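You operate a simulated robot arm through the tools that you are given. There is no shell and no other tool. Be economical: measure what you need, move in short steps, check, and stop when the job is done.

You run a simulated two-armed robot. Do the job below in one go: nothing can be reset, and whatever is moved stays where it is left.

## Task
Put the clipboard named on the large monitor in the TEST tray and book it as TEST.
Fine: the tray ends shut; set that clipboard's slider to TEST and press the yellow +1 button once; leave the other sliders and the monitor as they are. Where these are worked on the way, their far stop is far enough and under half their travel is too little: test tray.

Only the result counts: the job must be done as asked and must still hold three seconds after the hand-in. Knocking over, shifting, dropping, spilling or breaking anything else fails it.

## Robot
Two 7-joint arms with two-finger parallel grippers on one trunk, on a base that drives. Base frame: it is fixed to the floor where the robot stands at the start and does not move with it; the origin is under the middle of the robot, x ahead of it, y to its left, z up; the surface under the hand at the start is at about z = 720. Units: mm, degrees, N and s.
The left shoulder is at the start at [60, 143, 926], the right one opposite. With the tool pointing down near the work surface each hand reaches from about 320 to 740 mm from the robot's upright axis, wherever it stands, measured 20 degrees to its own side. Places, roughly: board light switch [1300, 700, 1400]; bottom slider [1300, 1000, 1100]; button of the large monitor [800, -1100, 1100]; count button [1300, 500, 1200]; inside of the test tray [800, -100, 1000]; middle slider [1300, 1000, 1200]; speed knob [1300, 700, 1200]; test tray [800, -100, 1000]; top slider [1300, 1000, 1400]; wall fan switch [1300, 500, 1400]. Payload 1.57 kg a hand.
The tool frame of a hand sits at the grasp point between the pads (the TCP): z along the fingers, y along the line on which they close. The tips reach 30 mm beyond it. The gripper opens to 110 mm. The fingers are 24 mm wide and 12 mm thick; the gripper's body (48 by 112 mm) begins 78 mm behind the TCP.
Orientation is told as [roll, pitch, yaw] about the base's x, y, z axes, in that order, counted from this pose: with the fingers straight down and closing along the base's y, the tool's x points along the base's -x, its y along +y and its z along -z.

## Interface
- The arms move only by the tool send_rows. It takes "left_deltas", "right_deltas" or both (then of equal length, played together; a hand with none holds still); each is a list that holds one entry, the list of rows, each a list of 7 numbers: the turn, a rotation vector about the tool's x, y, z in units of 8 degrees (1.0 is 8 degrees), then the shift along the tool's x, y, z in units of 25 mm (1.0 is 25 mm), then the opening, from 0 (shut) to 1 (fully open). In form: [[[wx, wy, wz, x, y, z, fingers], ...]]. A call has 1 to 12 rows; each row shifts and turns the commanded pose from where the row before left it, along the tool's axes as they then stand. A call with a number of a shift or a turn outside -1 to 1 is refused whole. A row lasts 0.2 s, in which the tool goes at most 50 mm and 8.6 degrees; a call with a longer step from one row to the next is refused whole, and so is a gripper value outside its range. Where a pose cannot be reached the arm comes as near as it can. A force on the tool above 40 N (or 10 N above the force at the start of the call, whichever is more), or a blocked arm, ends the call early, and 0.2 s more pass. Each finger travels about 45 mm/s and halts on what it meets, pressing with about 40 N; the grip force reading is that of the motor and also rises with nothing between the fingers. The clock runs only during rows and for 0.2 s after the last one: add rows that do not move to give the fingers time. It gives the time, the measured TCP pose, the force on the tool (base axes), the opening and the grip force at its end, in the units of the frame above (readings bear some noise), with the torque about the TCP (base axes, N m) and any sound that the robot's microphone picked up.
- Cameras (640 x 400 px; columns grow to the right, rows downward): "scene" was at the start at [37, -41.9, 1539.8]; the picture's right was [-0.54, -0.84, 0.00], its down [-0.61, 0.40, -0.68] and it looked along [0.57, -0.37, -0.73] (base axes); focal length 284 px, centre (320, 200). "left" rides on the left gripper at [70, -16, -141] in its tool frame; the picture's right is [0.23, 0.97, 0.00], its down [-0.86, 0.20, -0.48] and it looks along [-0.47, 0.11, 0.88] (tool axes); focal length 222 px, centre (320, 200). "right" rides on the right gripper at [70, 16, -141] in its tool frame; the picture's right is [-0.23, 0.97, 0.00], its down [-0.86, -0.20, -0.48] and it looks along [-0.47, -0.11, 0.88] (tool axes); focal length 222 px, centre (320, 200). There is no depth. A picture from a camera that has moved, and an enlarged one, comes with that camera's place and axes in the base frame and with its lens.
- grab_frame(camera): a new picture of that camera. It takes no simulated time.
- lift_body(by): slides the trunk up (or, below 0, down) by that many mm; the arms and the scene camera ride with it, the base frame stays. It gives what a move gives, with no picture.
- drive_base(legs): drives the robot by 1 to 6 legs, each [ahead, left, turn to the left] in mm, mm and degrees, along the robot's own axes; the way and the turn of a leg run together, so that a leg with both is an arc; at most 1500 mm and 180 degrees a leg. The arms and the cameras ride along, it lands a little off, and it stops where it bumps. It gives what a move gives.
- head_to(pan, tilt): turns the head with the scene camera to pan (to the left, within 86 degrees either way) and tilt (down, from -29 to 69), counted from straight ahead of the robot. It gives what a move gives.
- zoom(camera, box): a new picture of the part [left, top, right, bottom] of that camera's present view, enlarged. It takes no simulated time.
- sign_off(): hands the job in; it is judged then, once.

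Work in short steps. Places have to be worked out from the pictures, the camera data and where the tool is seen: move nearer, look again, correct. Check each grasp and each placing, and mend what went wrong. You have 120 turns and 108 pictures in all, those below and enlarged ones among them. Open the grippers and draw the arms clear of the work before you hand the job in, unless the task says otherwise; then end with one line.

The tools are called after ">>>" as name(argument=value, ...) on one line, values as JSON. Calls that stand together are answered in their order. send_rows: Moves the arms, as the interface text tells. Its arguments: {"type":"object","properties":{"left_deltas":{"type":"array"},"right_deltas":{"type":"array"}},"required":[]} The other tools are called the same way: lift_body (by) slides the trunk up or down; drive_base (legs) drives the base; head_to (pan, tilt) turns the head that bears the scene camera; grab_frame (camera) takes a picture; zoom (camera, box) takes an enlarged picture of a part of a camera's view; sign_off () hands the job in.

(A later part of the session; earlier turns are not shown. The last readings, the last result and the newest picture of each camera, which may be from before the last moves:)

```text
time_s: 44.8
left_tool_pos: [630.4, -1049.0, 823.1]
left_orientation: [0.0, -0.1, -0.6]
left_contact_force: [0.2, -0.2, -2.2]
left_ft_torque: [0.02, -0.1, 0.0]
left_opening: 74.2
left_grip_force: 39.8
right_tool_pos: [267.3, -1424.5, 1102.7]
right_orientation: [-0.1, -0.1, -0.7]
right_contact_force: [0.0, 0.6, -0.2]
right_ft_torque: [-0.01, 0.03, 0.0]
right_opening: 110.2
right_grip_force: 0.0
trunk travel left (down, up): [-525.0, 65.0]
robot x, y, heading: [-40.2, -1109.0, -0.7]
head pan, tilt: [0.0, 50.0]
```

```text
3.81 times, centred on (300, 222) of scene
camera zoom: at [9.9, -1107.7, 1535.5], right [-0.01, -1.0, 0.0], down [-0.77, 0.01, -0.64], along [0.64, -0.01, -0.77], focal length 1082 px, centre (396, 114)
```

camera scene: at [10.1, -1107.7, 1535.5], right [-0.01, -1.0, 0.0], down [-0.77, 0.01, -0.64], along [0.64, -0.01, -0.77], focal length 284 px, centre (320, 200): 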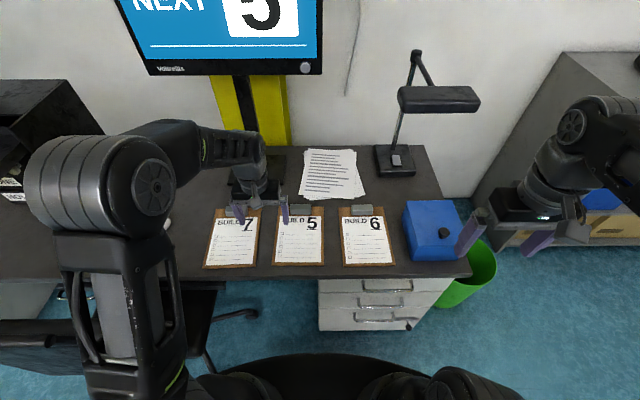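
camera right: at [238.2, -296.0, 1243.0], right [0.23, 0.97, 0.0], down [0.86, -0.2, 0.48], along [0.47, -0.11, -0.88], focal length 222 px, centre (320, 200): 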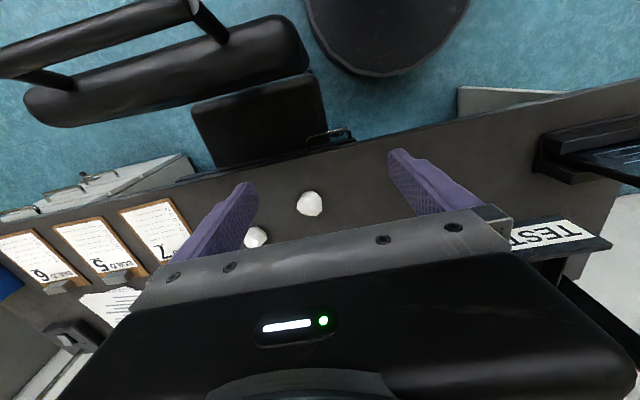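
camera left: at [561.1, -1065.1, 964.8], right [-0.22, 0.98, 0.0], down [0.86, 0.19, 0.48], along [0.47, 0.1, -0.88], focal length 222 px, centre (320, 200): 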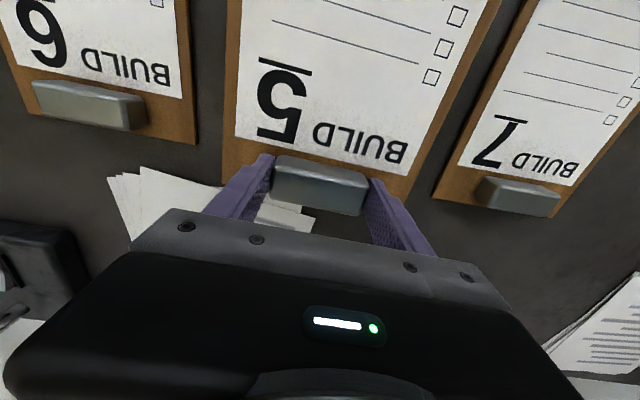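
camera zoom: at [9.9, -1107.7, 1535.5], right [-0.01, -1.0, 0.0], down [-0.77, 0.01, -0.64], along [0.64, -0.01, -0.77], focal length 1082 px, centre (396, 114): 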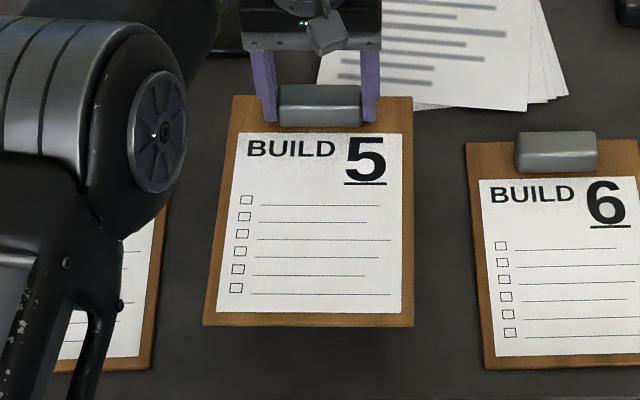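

The board hangs level and is light (~0.2 kg). For the tray the clip would sit far away under the roof edge, so I want the board turned 180° (clip to the front). I lift, draw back and start turning it counter‑clockwise (board sweeping to the right).

>>> send_rows(left_deltas=[[[0, 0, 0, 0.3, 0, -1, 0], [0, 0, 0, 1, 0, -1, 0], [0, 0, 0, 1, 0, -1, 0], [0, 0, 0, 1, 0, -1, 0], [0, 0, 0, 1, 0, -1, 0], [0, 0, -0.5, 0, 0, -0.5, 0], [0, 0, -1, 0, 0, 0, 0], [0, 0, -1, 0, 0, 0, 0], [0, 0, -1, 0, 0, 0, 0], [0, 0, -1, 0, 0, 0, 0], [0, 0, -1, 0, 0, 0, 0], [0, 0, -1, 0, 0, 0, 0]]])

>>> grab_frame(camera="scene")

```text
time_s: 47.4
left_tool_pos: [521.0, -1047.6, 961.3]
left_orientation: [-0.1, 0.0, 51.5]
left_contact_force: [0.7, 0.3, -2.4]
left_ft_torque: [0.09, -0.09, 0.03]
left_opening: 74.5
left_grip_force: 39.8
right_tool_pos: [266.7, -1424.3, 1102.6]
right_orientation: [0.0, 0.0, -0.7]
right_contact_force: [0.7, 0.2, -0.2]
right_ft_torque: [-0.01, -0.01, -0.02]
right_opening: 110.1
right_grip_force: 0.0
trunk travel left (down, up): [-525.0, 65.0]
robot x, y, heading: [-33.2, -1111.7, -0.5]
head pan, tilt: [0.0, 50.0]
```

```text
74 pictures are left
camera scene: at [9.9, -1107.8, 1535.5], right [-0.01, -1.0, 0.0], down [-0.77, 0.01, -0.64], along [0.64, -0.01, -0.77], focal length 284 px, centre (320, 200)
```

scene: 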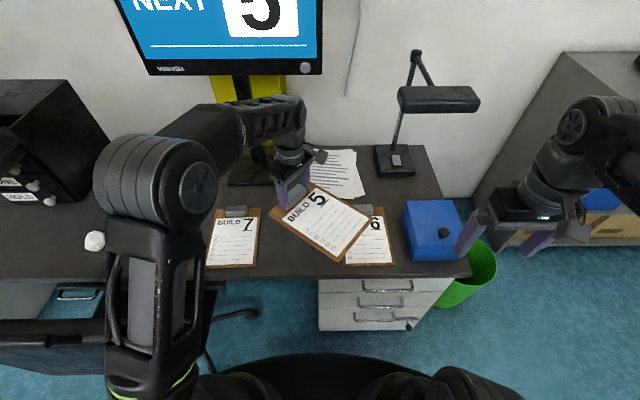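

Turn works. Continue.

>>> send_rows(left_deltas=[[[0, 0, -1, 0, 0, 0, 0], [0, 0, -1, 0, 0, 0, 0], [0, 0, -1, 0, 0, 0, 0], [0, 0, -1, 0, 0, 0, 0], [0, 0, -1, 0, 0, 0, 0], [0, 0, -1, 0, 0, 0, 0], [0, 0, -1, 0, 0, 0, 0], [0, 0, -1, 0, 0, 0, 0], [0, 0, -1, 0, 0, 0, 0], [0, 0, -1, 0, 0, 0, 0]]])

>>> grab_frame(camera="scene")

```text
time_s: 49.6
left_tool_pos: [521.3, -1047.2, 959.7]
left_orientation: [0.0, 0.0, 131.5]
left_contact_force: [0.3, -0.6, -1.5]
left_ft_torque: [0.06, 0.07, 0.0]
left_opening: 74.3
left_grip_force: 40.0
right_tool_pos: [266.6, -1424.9, 1101.9]
right_orientation: [0.0, 0.0, -0.5]
right_contact_force: [-0.6, -0.7, 0.0]
right_ft_torque: [-0.02, 0.0, 0.0]
right_opening: 110.0
right_grip_force: 0.2
trunk travel left (down, up): [-525.0, 65.0]
robot x, y, heading: [-40.9, -1106.9, -0.7]
head pan, tilt: [0.0, 50.0]
```

```text
73 pictures are left
camera scene: at [9.9, -1107.8, 1535.5], right [-0.01, -1.0, 0.0], down [-0.77, 0.01, -0.64], along [0.64, -0.01, -0.77], focal length 284 px, centre (320, 200)
```

scene: 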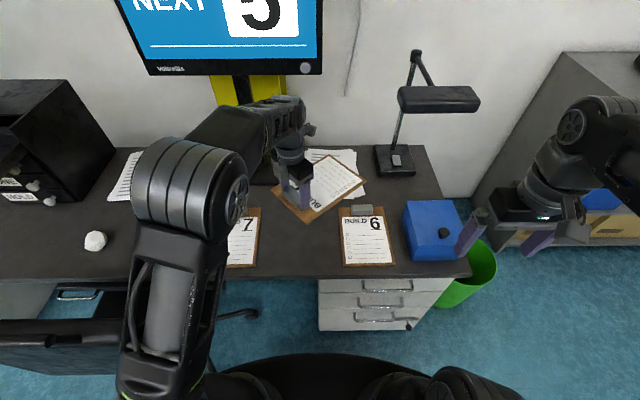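

Almost there; finish the turn to 180°.

>>> send_rows(left_deltas=[[[0, 0, -1, 0, 0, 0, 0], [0, 0, -1, 0, 0, 0, 0], [0, 0, -1, 0, 0, 0, 0], [0, 0, -1, 0, 0, 0, 0], [0, 0, -1, 0, 0, 0, 0], [0, 0, -1, 0, 0, 0, 0]]])

>>> grab_frame(camera="left")

```text
time_s: 51.0
left_tool_pos: [522.1, -1047.6, 961.4]
left_orientation: [-0.1, 0.1, 179.5]
left_contact_force: [0.8, 0.1, -2.2]
left_ft_torque: [-0.01, 0.1, -0.01]
left_opening: 74.3
left_grip_force: 40.6
right_tool_pos: [267.5, -1425.7, 1102.3]
right_orientation: [0.0, -0.1, -0.6]
right_contact_force: [0.7, 0.2, 0.4]
right_ft_torque: [-0.02, 0.01, 0.0]
right_opening: 110.2
right_grip_force: 0.1
trunk travel left (down, up): [-525.0, 65.0]
robot x, y, heading: [-36.2, -1108.5, -0.6]
head pan, tilt: [0.0, 50.0]
```

```text
72 pictures are left
camera left: at [590.6, -1032.1, 1102.7], right [0.22, -0.98, 0.0], down [-0.86, -0.19, 0.48], along [-0.47, -0.11, -0.88], focal length 222 px, centre (320, 200)
```

left: 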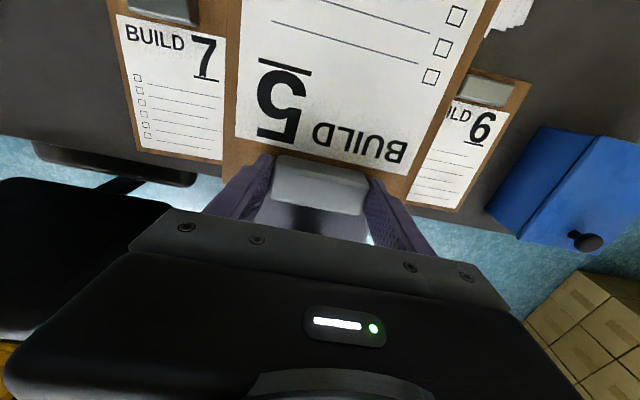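

Board now points forward with the clip near. I raise the trunk fully and draw the hand in and up for a safe carry.

>>> lift_body(by=63)

>>> send_rows(left_deltas=[[[0, 0, 0, -0.9, 0, -0.8, 0], [0, 0, 0, -0.9, 0, -0.8, 0], [0, 0, 0, -0.9, 0, -0.8, 0], [0, 0, 0, -0.9, 0, -0.8, 0], [0, 0, 0, -0.9, 0, -0.8, 0], [0, 0, 0, -0.8, 0, -0.6, 0]]])

>>> grab_frame(camera="scene")

```text
time_s: 52.0
left_tool_pos: [521.2, -1047.1, 1023.9]
left_orientation: [0.0, 0.1, 179.5]
left_contact_force: [0.1, -0.3, -1.9]
left_ft_torque: [-0.01, 0.13, 0.01]
left_opening: 74.3
left_grip_force: 40.1
right_tool_pos: [267.5, -1424.7, 1164.9]
right_orientation: [0.1, 0.1, -0.6]
right_contact_force: [0.6, 0.3, 0.4]
right_ft_torque: [0.01, -0.02, -0.03]
right_opening: 110.1
right_grip_force: 0.0
trunk travel left (down, up): [-588.0, 2.0]
robot x, y, heading: [-38.6, -1110.3, -0.5]
head pan, tilt: [0.0, 50.0]
```

```text
time_s: 53.4
left_tool_pos: [387.2, -1043.7, 1136.2]
left_orientation: [0.0, 0.1, 179.4]
left_contact_force: [0.4, 0.4, -1.4]
left_ft_torque: [0.01, 0.09, -0.02]
left_opening: 74.2
left_grip_force: 39.5
right_tool_pos: [266.5, -1425.2, 1166.0]
right_orientation: [0.0, 0.0, -0.6]
right_contact_force: [-0.5, -0.7, 0.3]
right_ft_torque: [0.03, 0.02, 0.01]
right_opening: 109.9
right_grip_force: 0.0
trunk travel left (down, up): [-588.0, 2.0]
robot x, y, heading: [-38.0, -1109.0, -0.7]
head pan, tilt: [0.0, 50.0]
```

```text
71 pictures are left
camera scene: at [9.2, -1107.8, 1598.5], right [-0.01, -1.0, 0.0], down [-0.77, 0.01, -0.64], along [0.64, -0.01, -0.77], focal length 284 px, centre (320, 200)
```

scene: 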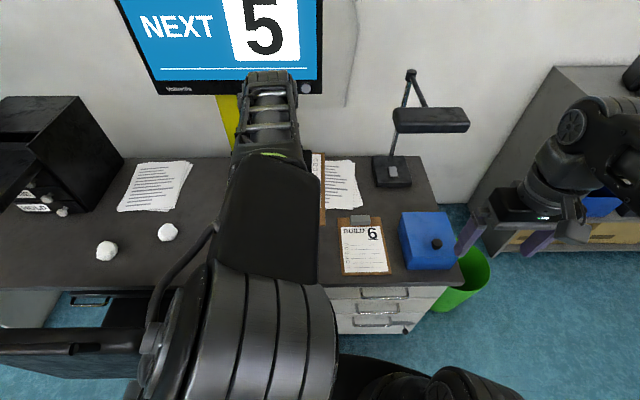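

Now drive back and left, with a small heading correction.

>>> drive_base(legs=[[-440, 0, 0.6], [0, 1085, 0]])

>>> head_to(pan=-5, tilt=35)

>>> grab_frame(camera="scene")

```text
time_s: 61.2
left_tool_pos: [-40.0, 35.3, 1137.2]
left_orientation: [0.0, 0.1, 178.1]
left_contact_force: [0.8, 0.1, -2.2]
left_ft_torque: [-0.01, 0.1, 0.01]
left_opening: 74.4
left_grip_force: 40.3
right_tool_pos: [-169.2, -344.6, 1165.1]
right_orientation: [0.0, 0.0, -1.8]
right_contact_force: [0.0, -0.5, 0.5]
right_ft_torque: [-0.04, -0.02, 0.03]
right_opening: 109.9
right_grip_force: 0.0
trunk travel left (down, up): [-588.0, 2.0]
robot x, y, heading: [-466.3, -20.2, -1.7]
head pan, tilt: [0.0, 50.0]
```

```text
time_s: 62.0
left_tool_pos: [-40.6, 34.7, 1137.6]
left_orientation: [0.0, 0.1, 178.3]
left_contact_force: [0.3, 0.3, -2.1]
left_ft_torque: [-0.01, 0.1, -0.01]
left_opening: 74.4
left_grip_force: 40.0
right_tool_pos: [-169.3, -344.7, 1164.5]
right_orientation: [0.0, 0.0, -1.8]
right_contact_force: [0.3, -1.0, 0.3]
right_ft_torque: [0.02, -0.02, -0.01]
right_opening: 110.1
right_grip_force: 0.2
trunk travel left (down, up): [-588.0, 2.0]
robot x, y, heading: [-468.5, -27.9, -1.7]
head pan, tilt: [-5.0, 35.0]
```

```text
70 pictures are left
camera scene: at [-409.8, -30.5, 1620.2], right [-0.12, -0.99, 0.0], down [-0.57, 0.07, -0.82], along [0.81, -0.1, -0.57], focal length 284 px, centre (320, 200)
```

scene: 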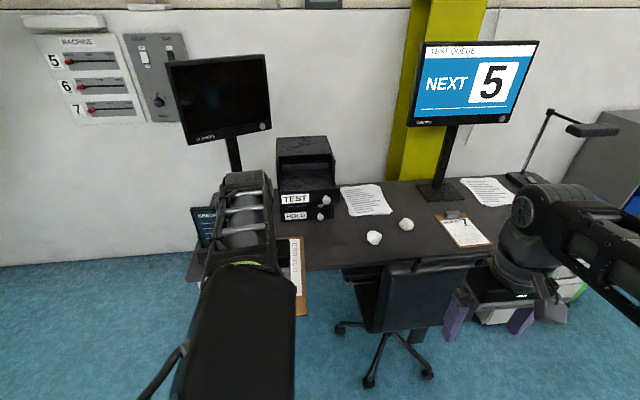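

Chair's left edge is ≈60 mm clear of my path. I straighten the heading and go forward to x≈15.

>>> drive_base(legs=[[0, 0, 1.8], [480, 15, 0]])

>>> head_to(pan=-10, tilt=45)

>>> grab_frame(camera="scene")

```text
time_s: 65.2
left_tool_pos: [433.4, 73.3, 1136.2]
left_orientation: [-0.1, 0.0, -179.1]
left_contact_force: [0.6, 0.6, -2.0]
left_ft_torque: [0.0, 0.09, 0.03]
left_opening: 74.3
left_grip_force: 39.8
right_tool_pos: [322.5, -311.6, 1164.7]
right_orientation: [0.0, 0.1, 0.9]
right_contact_force: [0.1, -0.2, 0.3]
right_ft_torque: [-0.03, 0.01, 0.0]
right_opening: 109.9
right_grip_force: 0.0
trunk travel left (down, up): [-588.0, 2.0]
robot x, y, heading: [9.2, -1.8, 1.2]
head pan, tilt: [-5.0, 35.0]
```

```text
time_s: 66.0
left_tool_pos: [431.9, 74.0, 1136.2]
left_orientation: [0.0, 0.2, -179.1]
left_contact_force: [-1.3, -0.2, -1.7]
left_ft_torque: [0.02, 0.08, 0.01]
left_opening: 74.2
left_grip_force: 40.1
right_tool_pos: [321.4, -311.9, 1165.7]
right_orientation: [0.1, 0.0, 0.9]
right_contact_force: [0.2, 0.2, -0.2]
right_ft_torque: [0.0, 0.0, -0.01]
right_opening: 110.1
right_grip_force: 0.2
trunk travel left (down, up): [-588.0, 2.0]
robot x, y, heading: [11.3, -3.7, 0.8]
head pan, tilt: [-10.0, 45.0]
```

```text
69 pictures are left
camera scene: at [59.1, -15.8, 1605.5], right [-0.16, -0.99, 0.0], down [-0.7, 0.11, -0.71], along [0.7, -0.11, -0.71], focal length 284 px, centre (320, 200)
```

scene: 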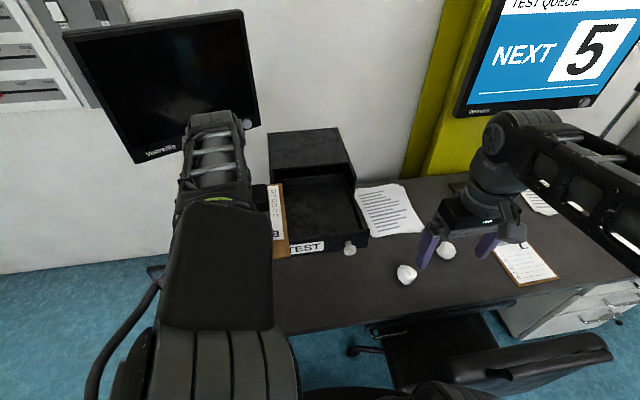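

>>> zoom(camera="scene", box=[240, 110, 400, 270])

```text
2.50 times, centred on (320, 190) of scene
camera zoom: at [59.1, -15.8, 1605.5], right [-0.16, -0.99, 0.0], down [-0.7, 0.11, -0.71], along [0.7, -0.11, -0.71], focal length 710 px, centre (320, 225)
```

zoom: 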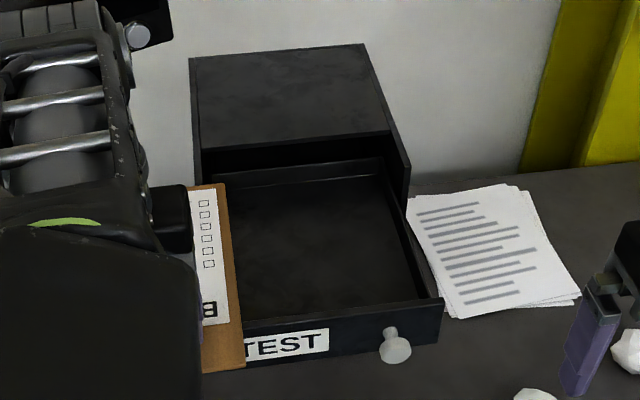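

Tray interior ≈ x 509–757, y −204…+8, floor ≈975, front panel top ≈1029. Board needs TCP x≈538, y≈−98. First lateral move with the board still in front of the cabinet walls.

>>> send_rows(left_deltas=[[[0, 0, 0.11, 0, 1, 0, 0], [0, 0, 0, 0, 1, 0, 0], [0, 0, 0, 0, 1, 0, 0], [0, 0, 0, 0, 1, 0, 0], [0, 0, 0, 0, 1, 0, 0], [0, 0, 0, 0, 1, 0.3, 0], [0, 0, 0, 0, 0.9, 0.3, 0], [0, 0, 0, 0, 0, 0, 0]]])

>>> grab_frame(camera="left")

>>> grab_frame(camera="scene")

```text
time_s: 67.8
left_tool_pos: [425.0, -35.7, 1056.1]
left_orientation: [0.3, 0.3, 180.0]
left_contact_force: [0.4, 5.6, 14.7]
left_ft_torque: [0.17, -1.15, 0.31]
left_opening: 74.4
left_grip_force: 39.9
left hand out of reach, approached as far as the arm can: row 1, 2, 3, 4, 5, 6, 7
right_tool_pos: [319.0, -311.0, 1165.2]
right_orientation: [-0.1, -0.1, 0.9]
right_contact_force: [0.1, 0.2, 0.4]
right_ft_torque: [0.02, 0.02, -0.01]
right_opening: 110.1
right_grip_force: 0.0
trunk travel left (down, up): [-588.0, 2.0]
robot x, y, heading: [12.1, -5.3, 0.9]
head pan, tilt: [-10.0, 45.0]
```

```text
67 pictures are left
camera left: at [494.4, -18.7, 1197.7], right [0.23, -0.97, 0.0], down [-0.86, -0.2, 0.47], along [-0.46, -0.11, -0.88], focal length 222 px, centre (320, 200)
```

left: 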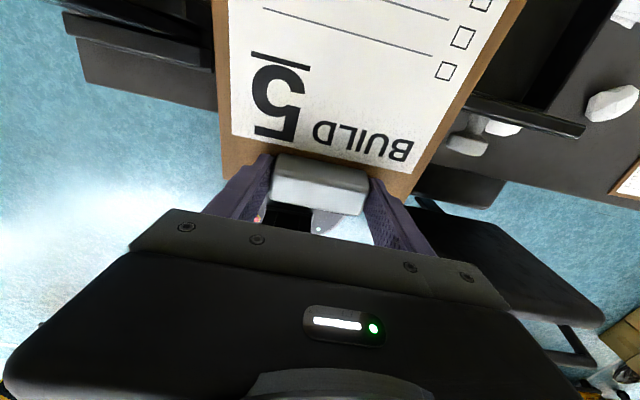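

```text
66 pictures are left
camera scene: at [57.4, -15.0, 1605.6], right [-0.16, -0.99, 0.0], down [-0.7, 0.11, -0.71], along [0.7, -0.11, -0.71], focal length 284 px, centre (320, 200)
```

scene: 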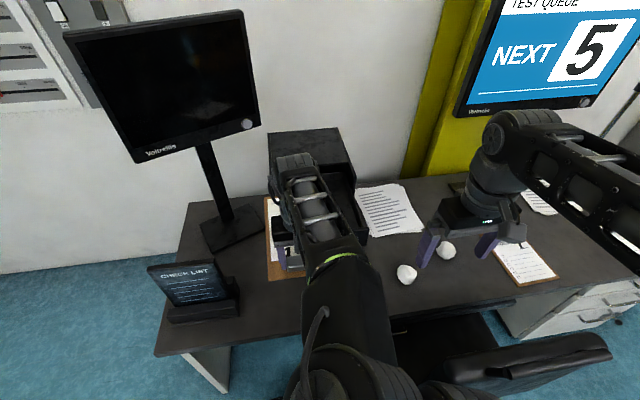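

The hand hit a wrist limit: it sank and the board now rests on the tray's front edge. I back out left and upward at once.

>>> send_rows(left_deltas=[[[0, 0, 0, 0, -0.5, -1, 0], [0, 0, 0, 0, -1, -1, 0], [0, 0, 0, 0, -1, -1, 0], [0, 0, 0, 0, -1, -0.3, 0], [0, 0, 0, 0, -1, 0, 0], [0, 0, 0, 0, 0, 0, 0]]])

>>> grab_frame(camera="left")

>>> grab_frame(camera="scene")

```text
time_s: 69.2
left_tool_pos: [425.9, 83.8, 1128.7]
left_orientation: [0.0, 0.0, -179.9]
left_contact_force: [0.0, -0.1, -1.7]
left_ft_torque: [0.04, 0.12, 0.01]
left_opening: 74.1
left_grip_force: 39.7
left hand out of reach, approached as far as the arm can: row 1, 3
right_tool_pos: [320.9, -311.5, 1164.7]
right_orientation: [0.0, 0.0, 0.9]
right_contact_force: [0.5, 0.3, 0.5]
right_ft_torque: [0.03, 0.01, -0.02]
right_opening: 110.0
right_grip_force: 0.1
trunk travel left (down, up): [-588.0, 2.0]
robot x, y, heading: [8.5, -3.2, 0.7]
head pan, tilt: [-10.0, 45.0]
```

```text
65 pictures are left
camera left: at [496.9, 100.0, 1271.2], right [0.23, -0.97, 0.0], down [-0.86, -0.2, 0.48], along [-0.47, -0.11, -0.88], focal length 222 px, centre (320, 200)
```

left: 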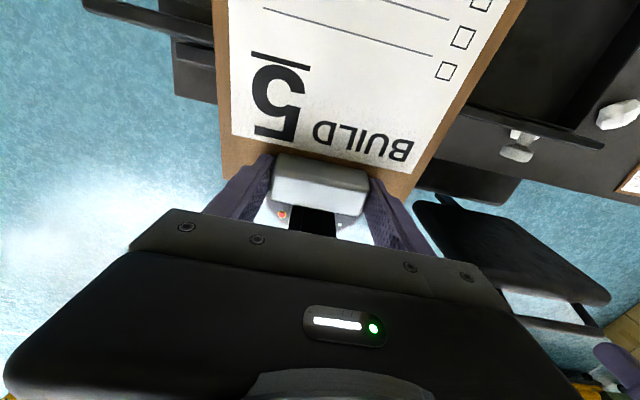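

```text
64 pictures are left
camera scene: at [59.2, -16.3, 1605.4], right [-0.16, -0.99, 0.0], down [-0.7, 0.11, -0.71], along [0.7, -0.11, -0.71], focal length 284 px, centre (320, 200)
```

scene: 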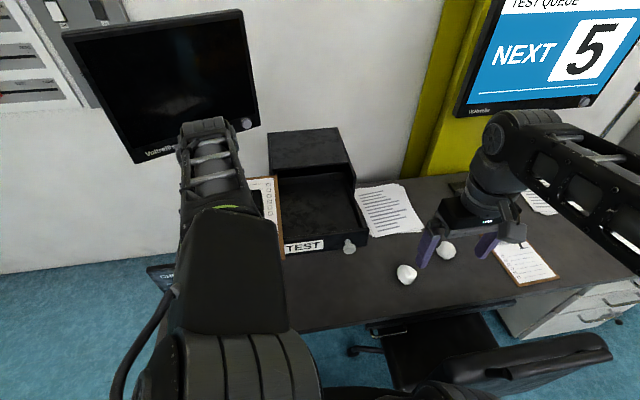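

Recovered, tray untouched. I test whether the limit is closeness to the body: forward 75 mm high above the cabinet, then a little right.

>>> send_rows(left_deltas=[[[0, 0, 0, 1, 0, 0, 0], [0, 0, 0, 1, 0, 0, 0], [0, 0, 0, 1, 0, 0, 0], [0, 0, 0, 0, 0.8, 0, 0], [0, 0, 0, 0, 0.8, 0, 0]]])

```text
time_s: 70.3
left_tool_pos: [497.5, 50.8, 1117.5]
left_orientation: [0.1, 0.3, 179.9]
left_contact_force: [-0.1, -0.5, -1.8]
left_ft_torque: [-0.03, 0.1, -0.01]
left_opening: 74.3
left_grip_force: 39.9
left hand out of reach, approached as far as the arm can: row 4, 5
right_tool_pos: [322.3, -312.1, 1165.1]
right_orientation: [0.0, 0.1, 0.9]
right_contact_force: [-0.3, 0.0, 0.2]
right_ft_torque: [0.0, 0.05, 0.03]
right_opening: 109.8
right_grip_force: 0.0
trunk travel left (down, up): [-588.0, 2.0]
robot x, y, heading: [7.3, -5.5, 1.0]
head pan, tilt: [-10.0, 45.0]
```

The wrist roll limit depends on the shoulder‑to‑hand direction. Turning the robot ~45° right and standing back brings the left shoulder in line with the tray, well clear of the chair.

>>> drive_base(legs=[[-90, -120, 0], [0, 0, -46]])

>>> head_to(pan=35, tilt=45)

>>> grab_frame(camera="scene")

```text
time_s: 73.8
left_tool_pos: [293.9, -439.6, 1118.9]
left_orientation: [0.1, 0.3, 133.5]
left_contact_force: [0.2, 0.6, -2.3]
left_ft_torque: [0.11, 0.06, -0.02]
left_opening: 74.3
left_grip_force: 40.1
right_tool_pos: [-88.8, -562.4, 1165.0]
right_orientation: [0.1, 0.0, -45.5]
right_contact_force: [0.7, 0.2, 0.2]
right_ft_torque: [0.02, -0.01, 0.01]
right_opening: 109.9
right_grip_force: 0.0
trunk travel left (down, up): [-588.0, 2.0]
robot x, y, heading: [-81.3, -122.8, -45.5]
head pan, tilt: [-10.0, 45.0]
```

```text
time_s: 75.0
left_tool_pos: [294.3, -439.9, 1118.6]
left_orientation: [0.0, 0.3, 133.4]
left_contact_force: [-0.1, 1.1, -1.6]
left_ft_torque: [0.09, 0.06, -0.02]
left_opening: 74.6
left_grip_force: 40.0
right_tool_pos: [-88.3, -563.5, 1164.9]
right_orientation: [0.0, 0.0, -45.5]
right_contact_force: [-0.3, -0.1, -0.6]
right_ft_torque: [-0.01, 0.03, -0.01]
right_opening: 109.8
right_grip_force: 0.1
trunk travel left (down, up): [-588.0, 2.0]
robot x, y, heading: [-77.5, -122.7, -45.4]
head pan, tilt: [35.0, 45.0]
```

```text
63 pictures are left
camera scene: at [-21.5, -116.7, 1605.4], right [-0.18, -0.98, 0.0], down [-0.69, 0.13, -0.71], along [0.69, -0.13, -0.71], focal length 284 px, centre (320, 200)
```

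scene: 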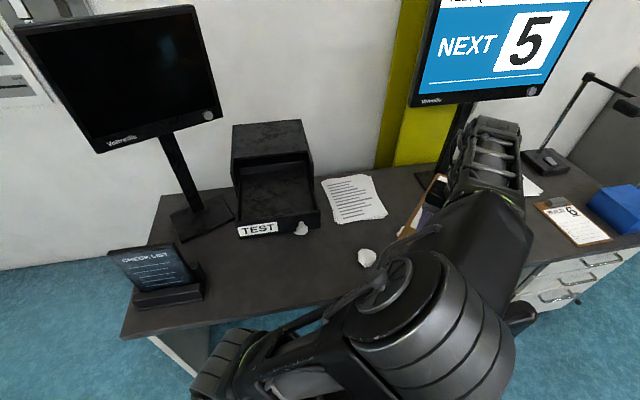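

Now I swing the hand left in front of the tray at z≈1118, above everything.

>>> send_rows(left_deltas=[[[0, 0, 0, -0.5, -1, 0, 0], [0, 0, 0, -0.5, -1, 0, 0], [0, 0, 0, -0.5, -1, 0, 0], [0, 0, 0, -0.5, -1, 0, 0], [0, 0, 0, -0.5, -1, 0, 0], [0, 0, 0, -0.5, -1, 0, 0], [0, 0, 0, -0.5, -1, 0, 0], [0, 0, 0, -0.5, -1, 0, 0], [0, 0, 0, -0.5, -1, 0, 0], [0, 0, 0, -0.5, -1, 0, 0], [0, 0, 0, -0.5, -1, 0, 0], [0, 0, 0, -0.4, -1, 0, 0]]])

>>> grab_frame(camera="scene")

```text
time_s: 77.5
left_tool_pos: [411.3, -125.7, 1115.7]
left_orientation: [0.0, 0.4, 133.4]
left_contact_force: [-0.4, -0.7, -0.9]
left_ft_torque: [0.09, 0.05, 0.01]
left_opening: 74.3
left_grip_force: 39.9
right_tool_pos: [-87.9, -563.2, 1165.5]
right_orientation: [0.0, 0.1, -45.6]
right_contact_force: [0.3, 0.2, 0.5]
right_ft_torque: [0.01, 0.0, -0.03]
right_opening: 109.9
right_grip_force: 0.1
trunk travel left (down, up): [-588.0, 2.0]
robot x, y, heading: [-80.7, -125.8, -45.6]
head pan, tilt: [35.0, 45.0]
```

```text
62 pictures are left
camera scene: at [-20.7, -116.1, 1605.4], right [-0.18, -0.98, 0.0], down [-0.7, 0.13, -0.71], along [0.69, -0.13, -0.71], focal length 284 px, centre (320, 200)
```

scene: 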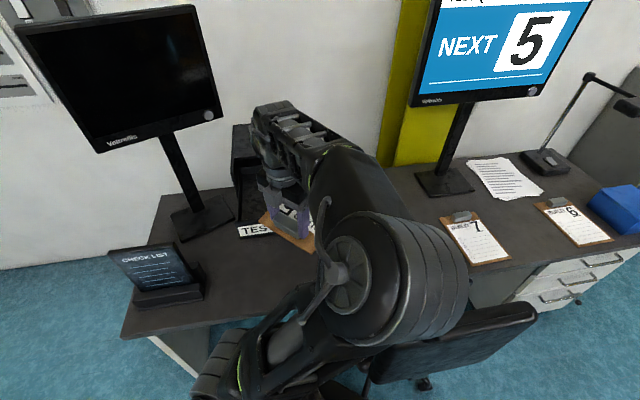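

Now turn the board to yaw 180 here.

>>> send_rows(left_deltas=[[[0, 0, -1, 0, 0, 0, 0], [0, 0, -1, 0, 0, 0, 0], [0, 0, -1, 0, 0, 0, 0], [0, 0, -1, 0, 0, 0, 0], [0, 0, -1, 0, 0, 0, 0], [0, 0, -0.82, 0, 0, 0, 0]]])

>>> grab_frame(camera="scene")

>>> grab_frame(camera="left")

```text
time_s: 79.0
left_tool_pos: [410.8, -125.4, 1118.2]
left_orientation: [0.3, 0.1, -179.9]
left_contact_force: [0.9, 0.8, -2.0]
left_ft_torque: [-0.02, 0.07, -0.03]
left_opening: 74.4
left_grip_force: 40.1
right_tool_pos: [-88.2, -563.8, 1165.6]
right_orientation: [0.0, 0.0, -45.6]
right_contact_force: [0.0, -0.3, -0.3]
right_ft_torque: [-0.02, -0.06, 0.01]
right_opening: 109.9
right_grip_force: 0.1
trunk travel left (down, up): [-588.0, 2.0]
robot x, y, heading: [-83.9, -126.9, -45.3]
head pan, tilt: [35.0, 45.0]
```

```text
61 pictures are left
camera scene: at [-21.4, -116.4, 1605.4], right [-0.18, -0.98, 0.0], down [-0.7, 0.13, -0.71], along [0.69, -0.13, -0.71], focal length 284 px, centre (320, 200)
```

scene: 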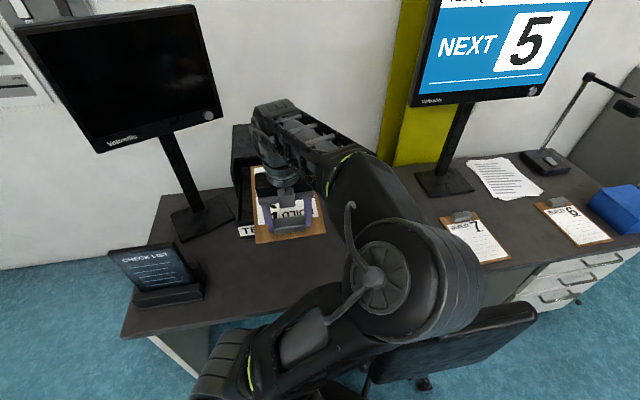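

```text
60 pictures are left
camera left: at [480.3, -109.9, 1259.0], right [0.23, -0.97, 0.01], down [-0.86, -0.2, 0.48], along [-0.46, -0.11, -0.88], focal length 222 px, centre (320, 200)
```

left: 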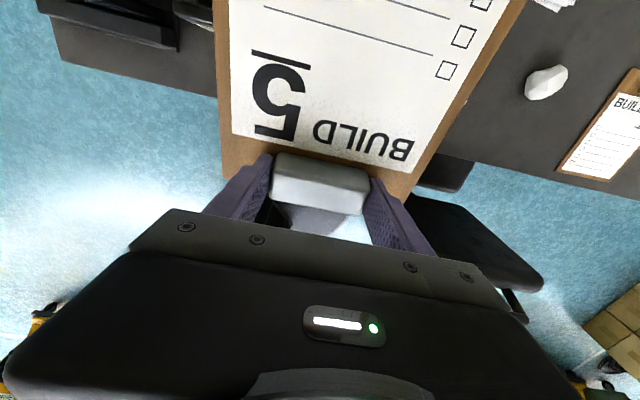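

Reachable now. The board seems pitched up in the grip after the earlier contact; I enlarge to measure.

>>> zoom(camera="scene", box=[220, 140, 340, 260])

```text
3.33 times, centred on (280, 200) of scene
camera zoom: at [-21.4, -116.4, 1605.4], right [-0.18, -0.98, 0.0], down [-0.7, 0.13, -0.71], along [0.69, -0.13, -0.71], focal length 947 px, centre (453, 200)
```

zoom: 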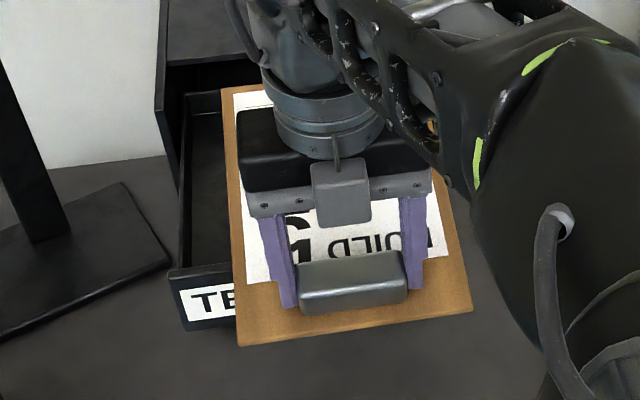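

Tilt ≈13° (far end up) — useful: pressing the near edge on the tray floor will level it. I move over the tray to TCP (540, −100).

>>> send_rows(left_deltas=[[[0, 0, 0, 0.2, -1, 0, 0], [0, 0, 0, 1, 0, 0, 0], [0, 0, 0, 1, 0, 0, 0], [0, 0, 0, 1, 0, 0, 0], [0, 0, 0, 1, 0, 0, 0], [0, 0, 0, 0.96, 0, 0.3, 0], [0, 0, 0, 0, 0, 0, 0]]])

>>> grab_frame(camera="left")

>>> zoom(camera="scene", box=[200, 110, 340, 250])

```text
time_s: 80.5
left_tool_pos: [541.6, -101.8, 1111.6]
left_orientation: [0.3, 0.1, 180.0]
left_contact_force: [-1.0, 0.2, -2.1]
left_ft_torque: [0.01, 0.13, -0.02]
left_opening: 74.4
left_grip_force: 39.6
right_tool_pos: [-89.2, -562.5, 1165.5]
right_orientation: [-0.1, 0.0, -45.6]
right_contact_force: [0.0, 0.4, -0.9]
right_ft_torque: [0.01, -0.06, 0.01]
right_opening: 110.1
right_grip_force: 0.1
trunk travel left (down, up): [-588.0, 2.0]
robot x, y, heading: [-80.5, -122.3, -45.7]
head pan, tilt: [35.0, 45.0]
```

```text
58 pictures are left
camera left: at [610.5, -84.0, 1252.9], right [0.23, -0.97, 0.01], down [-0.86, -0.2, 0.48], along [-0.46, -0.11, -0.88], focal length 222 px, centre (320, 200)
```

left: 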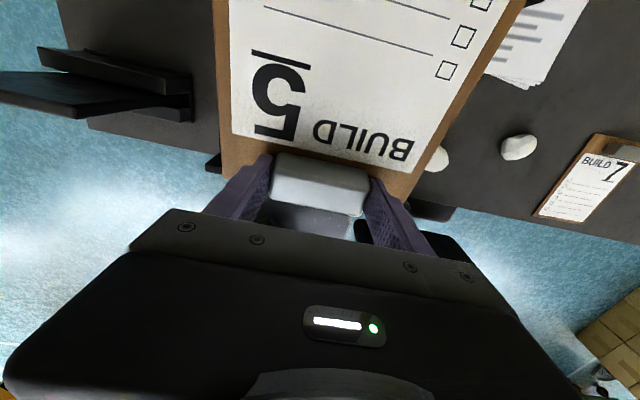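

```text
2.86 times, centred on (270, 180) of scene
camera zoom: at [-22.1, -116.4, 1605.5], right [-0.18, -0.98, 0.0], down [-0.69, 0.13, -0.71], along [0.7, -0.13, -0.71], focal length 812 px, centre (463, 257)
```

zoom: 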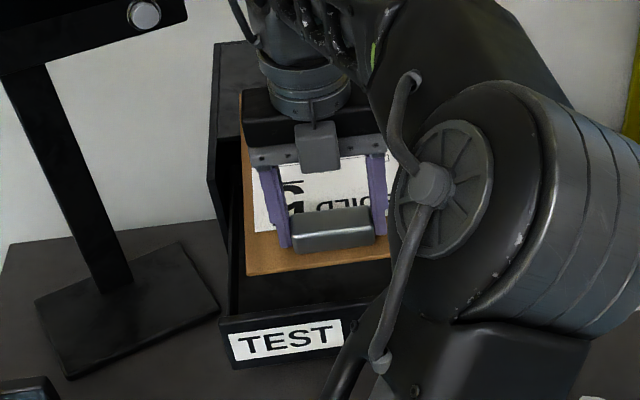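

Board is centred over the tray. Descend 60 mm and check.

>>> send_rows(left_deltas=[[[0, 0, 0, -0.1, 0, 0.8, 0], [0, 0, 0, 0, 0, 0.8, 0], [0, 0, 0, 0, 0, 0.8, 0], [0, 0, 0, 0, 0, 0, 0]]])

>>> zoom(camera="scene", box=[200, 110, 340, 250])

>>> grab_frame(camera="left")

```text
time_s: 81.5
left_tool_pos: [537.7, -100.6, 1050.1]
left_orientation: [0.3, 0.2, 180.0]
left_contact_force: [-0.4, 0.4, -1.3]
left_ft_torque: [0.01, 0.1, 0.0]
left_opening: 74.2
left_grip_force: 39.7
right_tool_pos: [-88.6, -562.9, 1165.8]
right_orientation: [0.0, 0.0, -45.5]
right_contact_force: [0.2, 0.5, -0.1]
right_ft_torque: [0.0, 0.0, -0.04]
right_opening: 109.7
right_grip_force: 0.2
trunk travel left (down, up): [-588.0, 2.0]
robot x, y, heading: [-77.8, -126.4, -45.5]
head pan, tilt: [35.0, 45.0]
```

```text
2.86 times, centred on (270, 180) of scene
camera zoom: at [-21.5, -116.4, 1605.4], right [-0.18, -0.98, 0.0], down [-0.7, 0.13, -0.71], along [0.69, -0.13, -0.71], focal length 812 px, centre (463, 257)
```

zoom: 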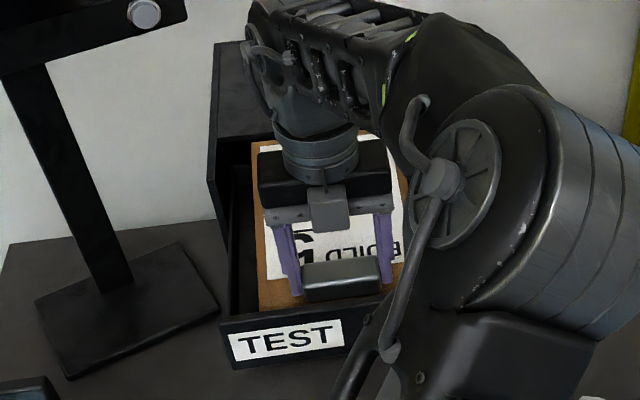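

```text
55 pictures are left
camera left: at [607.5, -85.2, 1190.4], right [0.23, -0.97, 0.01], down [-0.86, -0.2, 0.48], along [-0.46, -0.11, -0.88], focal length 222 px, centre (320, 200)
```

left: 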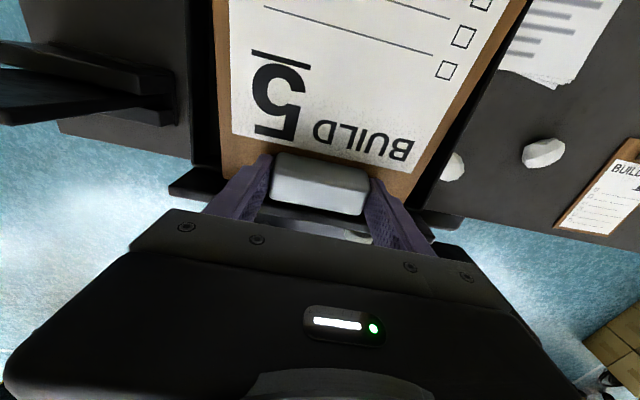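

No contact so far. Continue down slowly until the floor answers.

>>> send_rows(left_deltas=[[[0, 0, 0, 0, 0, 0.5, 0], [0, 0, 0, 0, 0, 0.3, 0], [0, 0, 0, 0, 0, 0.3, 0], [0, 0, 0, 0, 0, 0, 0]]])

>>> zoom(camera="scene", box=[200, 110, 340, 250])

```text
time_s: 82.2
left_tool_pos: [539.8, -101.6, 1032.7]
left_orientation: [0.2, 0.8, 180.0]
left_contact_force: [0.8, 0.0, 31.4]
left_ft_torque: [0.36, 0.96, 0.09]
left_opening: 74.5
left_grip_force: 40.3
right_tool_pos: [-89.8, -563.9, 1165.0]
right_orientation: [0.1, 0.0, -45.6]
right_contact_force: [0.8, 0.1, -0.7]
right_ft_torque: [0.01, 0.03, 0.0]
right_opening: 109.8
right_grip_force: 0.1
trunk travel left (down, up): [-588.0, 2.0]
robot x, y, heading: [-78.6, -124.6, -45.6]
head pan, tilt: [35.0, 45.0]
stopped in row 3 (left hand): the force on the tool passed its limit at 46 N (the readings are from after the stop); the commanded pose is now the measured one
```

```text
2.86 times, centred on (270, 180) of scene
camera zoom: at [-23.1, -116.7, 1605.9], right [-0.18, -0.98, 0.0], down [-0.69, 0.13, -0.71], along [0.7, -0.13, -0.71], focal length 812 px, centre (463, 257)
```

zoom: 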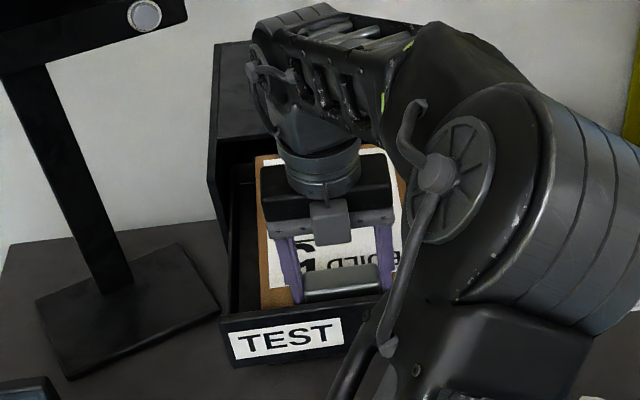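

Near edge is on the tray floor. Rather than press, I tilt the hand ~13° so the far end goes down while the near edge stays put.

>>> send_rows(left_deltas=[[[0, -0.4, 0, 0.1, 0, 0, 0], [0, -0.4, 0, 0.1, 0, 0, 0], [0, -0.4, 0, 0.1, 0, 0.05, 0], [0, -0.4, 0, 0.1, 0, 0.05, 0], [0, 0, 0, 0, 0, 0, 0]]])

>>> zoom(camera="scene", box=[200, 110, 340, 250])

>>> grab_frame(camera="left")

```text
time_s: 83.5
left_tool_pos: [548.2, -101.4, 1027.9]
left_orientation: [0.3, -12.3, 179.8]
left_contact_force: [-0.5, -0.6, 13.0]
left_ft_torque: [0.25, 0.63, -0.08]
left_opening: 74.0
left_grip_force: 39.7
right_tool_pos: [-89.1, -563.2, 1165.3]
right_orientation: [0.0, 0.0, -45.7]
right_contact_force: [0.2, -1.0, -0.2]
right_ft_torque: [0.01, -0.02, 0.03]
right_opening: 109.8
right_grip_force: 0.1
trunk travel left (down, up): [-588.0, 2.0]
robot x, y, heading: [-78.7, -128.0, -45.7]
head pan, tilt: [35.0, 45.0]
```

```text
2.86 times, centred on (270, 180) of scene
camera zoom: at [-23.1, -116.6, 1605.4], right [-0.18, -0.98, 0.0], down [-0.69, 0.13, -0.71], along [0.7, -0.13, -0.71], focal length 812 px, centre (463, 257)
```

zoom: 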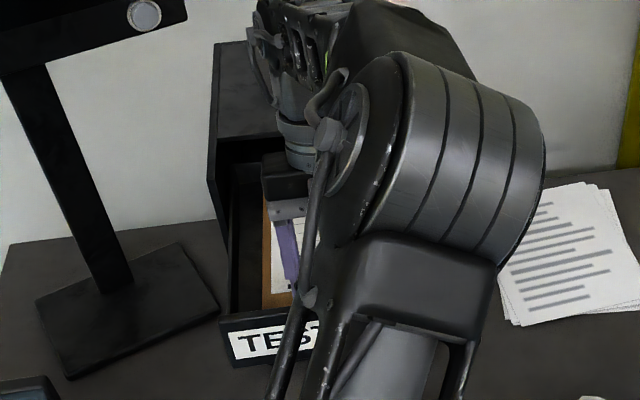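

```text
52 pictures are left
camera left: at [646.8, -85.3, 1149.8], right [0.22, -0.97, -0.04], down [-0.73, -0.2, 0.65], along [-0.64, -0.11, -0.76], focal length 222 px, centre (320, 200)
```

left: 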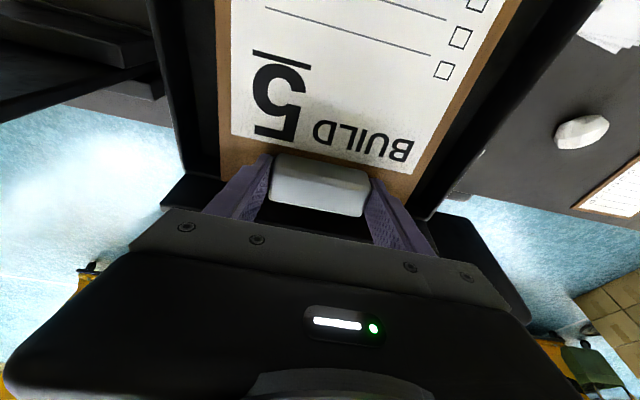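

Board sits centred between the tray walls and nearly level. I open the fingers.

>>> send_rows(left_deltas=[[[0, 0, 0, 0, 0, 0, 0.8], [0, 0, 0, 0, 0, 0, 1], [0, 0, 0, 0, 0, 0, 1], [0, 0, 0, 0, 0, 0, 1], [0, 0, 0, 0, 0, 0, 1]]])

>>> grab_frame(camera="left")

```text
time_s: 84.7
left_tool_pos: [548.7, -101.2, 1026.1]
left_orientation: [0.2, -12.3, 179.9]
left_contact_force: [0.1, -0.1, 0.2]
left_ft_torque: [-0.02, 0.0, 0.03]
left_opening: 110.0
left_grip_force: 0.0
right_tool_pos: [-88.5, -563.2, 1165.3]
right_orientation: [-0.1, -0.1, -45.6]
right_contact_force: [1.2, 0.2, 0.8]
right_ft_torque: [0.04, -0.02, -0.04]
right_opening: 109.8
right_grip_force: 0.0
trunk travel left (down, up): [-588.0, 2.0]
robot x, y, heading: [-80.1, -124.9, -45.7]
head pan, tilt: [35.0, 45.0]
```

```text
51 pictures are left
camera left: at [647.9, -85.0, 1149.5], right [0.22, -0.97, -0.04], down [-0.73, -0.2, 0.65], along [-0.64, -0.11, -0.76], focal length 222 px, centre (320, 200)
```

left: 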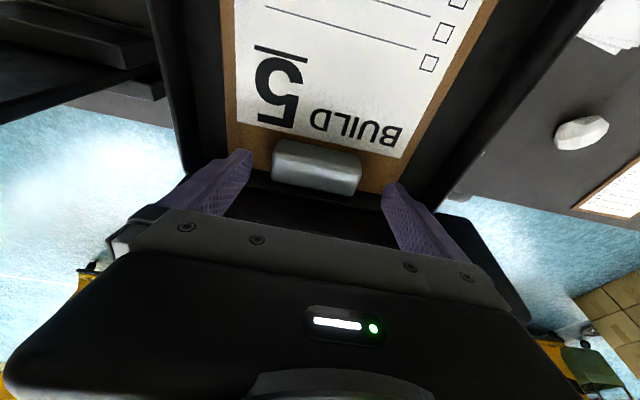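

Released and lying in the tray. I rise straight out while levelling the hand.

>>> send_rows(left_deltas=[[[0, 0, 0, 0, 0, -0.8, 1], [0, 0.5, 0, 0, 0, -0.8, 1], [0, 0.5, 0, 0, 0, -0.8, 1], [0, 0.5, 0, -0.3, 0, -0.8, 1], [0, 0, 0, -1, 0, -0.3, 1], [0, 0, 0, -1, 0, 0, 1], [0, 0, 0, -1, 0, 0, 1], [0, 0, 0, -1, 0, 0, 1], [0, 0, 0, -1, 0, 0, 1]]])

>>> zoom(camera="scene", box=[200, 110, 340, 250])

```text
time_s: 86.7
left_tool_pos: [430.3, -101.3, 1114.4]
left_orientation: [0.2, -0.2, 180.0]
left_contact_force: [-0.4, -0.1, -0.1]
left_ft_torque: [0.0, -0.01, -0.02]
left_opening: 109.9
left_grip_force: 0.0
right_tool_pos: [-89.3, -563.4, 1164.9]
right_orientation: [0.0, 0.0, -45.5]
right_contact_force: [-0.4, 0.1, 0.7]
right_ft_torque: [-0.01, 0.02, -0.01]
right_opening: 110.0
right_grip_force: 0.0
trunk travel left (down, up): [-588.0, 2.0]
robot x, y, heading: [-80.4, -123.4, -45.7]
head pan, tilt: [35.0, 45.0]
```

```text
2.86 times, centred on (270, 180) of scene
camera zoom: at [-22.4, -116.9, 1605.5], right [-0.18, -0.98, 0.0], down [-0.69, 0.13, -0.71], along [0.7, -0.13, -0.71], focal length 812 px, centre (463, 257)
```

zoom: 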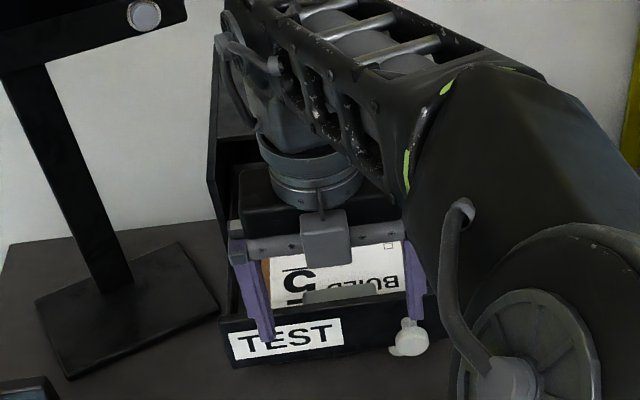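

Hand is out; the clipboard lies in the tray. I close the fingers and pitch the hand forward 45° to push the tray front.

>>> send_rows(left_deltas=[[[0, 1, 0, -0.4, 0, 0, 0], [0, 1, 0, 0, 0, 0, 0], [0, 1, 0, 0, 0, 0, 0], [0, 1, 0, 0, 0, 0, 0], [0, 1, 0, 0, 0, 0, 0], [0, 0.6, 0, 0, 0, 0, 0], [0, 0, 0, 0, 0, 0, 0], [0, 0, 0, 0, 0, 0, 0]]])

>>> grab_frame(camera="scene")

>>> grab_frame(camera="left")

```text
time_s: 88.5
left_tool_pos: [443.4, -112.1, 1137.3]
left_orientation: [0.4, 44.4, -179.8]
left_contact_force: [0.7, 0.2, 0.0]
left_ft_torque: [0.05, 0.03, -0.02]
left_opening: 0.0
left_grip_force: 20.7
left hand out of reach, approached as far as the arm can: row 5, 6
right_tool_pos: [-89.0, -562.8, 1165.6]
right_orientation: [0.0, 0.0, -45.6]
right_contact_force: [0.0, 0.4, -0.1]
right_ft_torque: [-0.03, 0.01, 0.0]
right_opening: 109.9
right_grip_force: 0.0
trunk travel left (down, up): [-588.0, 2.0]
robot x, y, heading: [-80.8, -124.5, -45.9]
head pan, tilt: [35.0, 45.0]
```

```text
49 pictures are left
camera scene: at [-21.6, -116.4, 1605.4], right [-0.18, -0.98, 0.0], down [-0.7, 0.13, -0.71], along [0.7, -0.13, -0.71], focal length 284 px, centre (320, 200)
```

scene: 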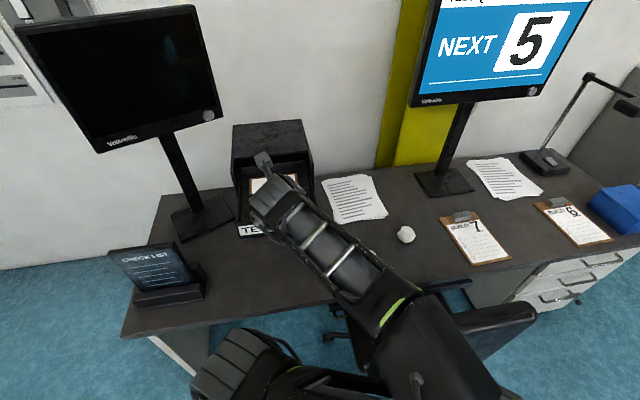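

```text
48 pictures are left
camera left: at [393.7, -96.3, 1287.1], right [0.16, -0.97, 0.16], down [-0.95, -0.2, -0.26], along [0.28, -0.11, -0.95], focal length 222 px, centre (320, 200)
```

left: 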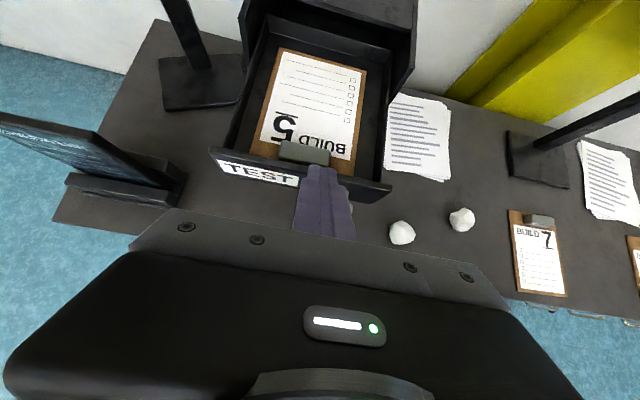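

The board lies properly in the tray. I lower the closed fingers in front of the tray panel.

>>> send_rows(left_deltas=[[[0, 0, 0, -0.7, 0, 0.7, 0], [0, 0, 0, -0.7, 0, 0.7, 0], [0, 0, 0, -0.7, 0, 0.7, 0], [0, 0, 0, -0.7, 0, 0.7, 0], [0, 0, 0, -0.7, 0, 0.7, 0]]])

>>> grab_frame(camera="left")

```text
time_s: 89.7
left_tool_pos: [489.9, -136.3, 1043.6]
left_orientation: [0.2, 44.4, -179.9]
left_contact_force: [-0.2, 0.4, -0.4]
left_ft_torque: [0.01, 0.02, 0.03]
left_opening: 0.0
left_grip_force: 21.6
left hand out of reach, approached as far as the arm can: row 1, 2, 3, 4, 5
right_tool_pos: [-87.2, -563.2, 1165.8]
right_orientation: [0.0, -0.1, -45.5]
right_contact_force: [0.3, -0.4, 0.0]
right_ft_torque: [0.02, 0.02, -0.01]
right_opening: 109.8
right_grip_force: 0.0
trunk travel left (down, up): [-588.0, 2.0]
robot x, y, heading: [-81.5, -120.7, -45.8]
head pan, tilt: [35.0, 45.0]
```

```text
47 pictures are left
camera left: at [442.6, -120.3, 1193.4], right [0.16, -0.97, 0.16], down [-0.95, -0.2, -0.25], along [0.28, -0.11, -0.95], focal length 222 px, centre (320, 200)
```

left: 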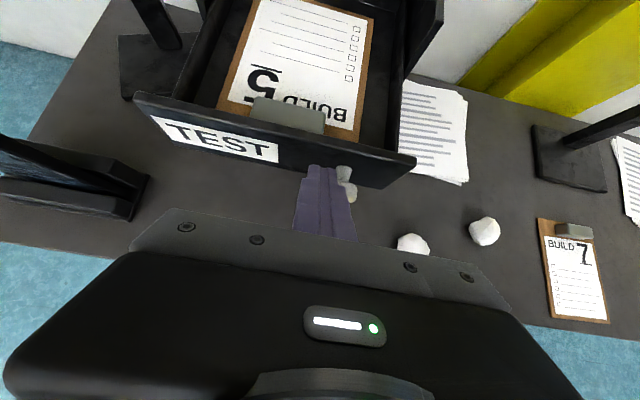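

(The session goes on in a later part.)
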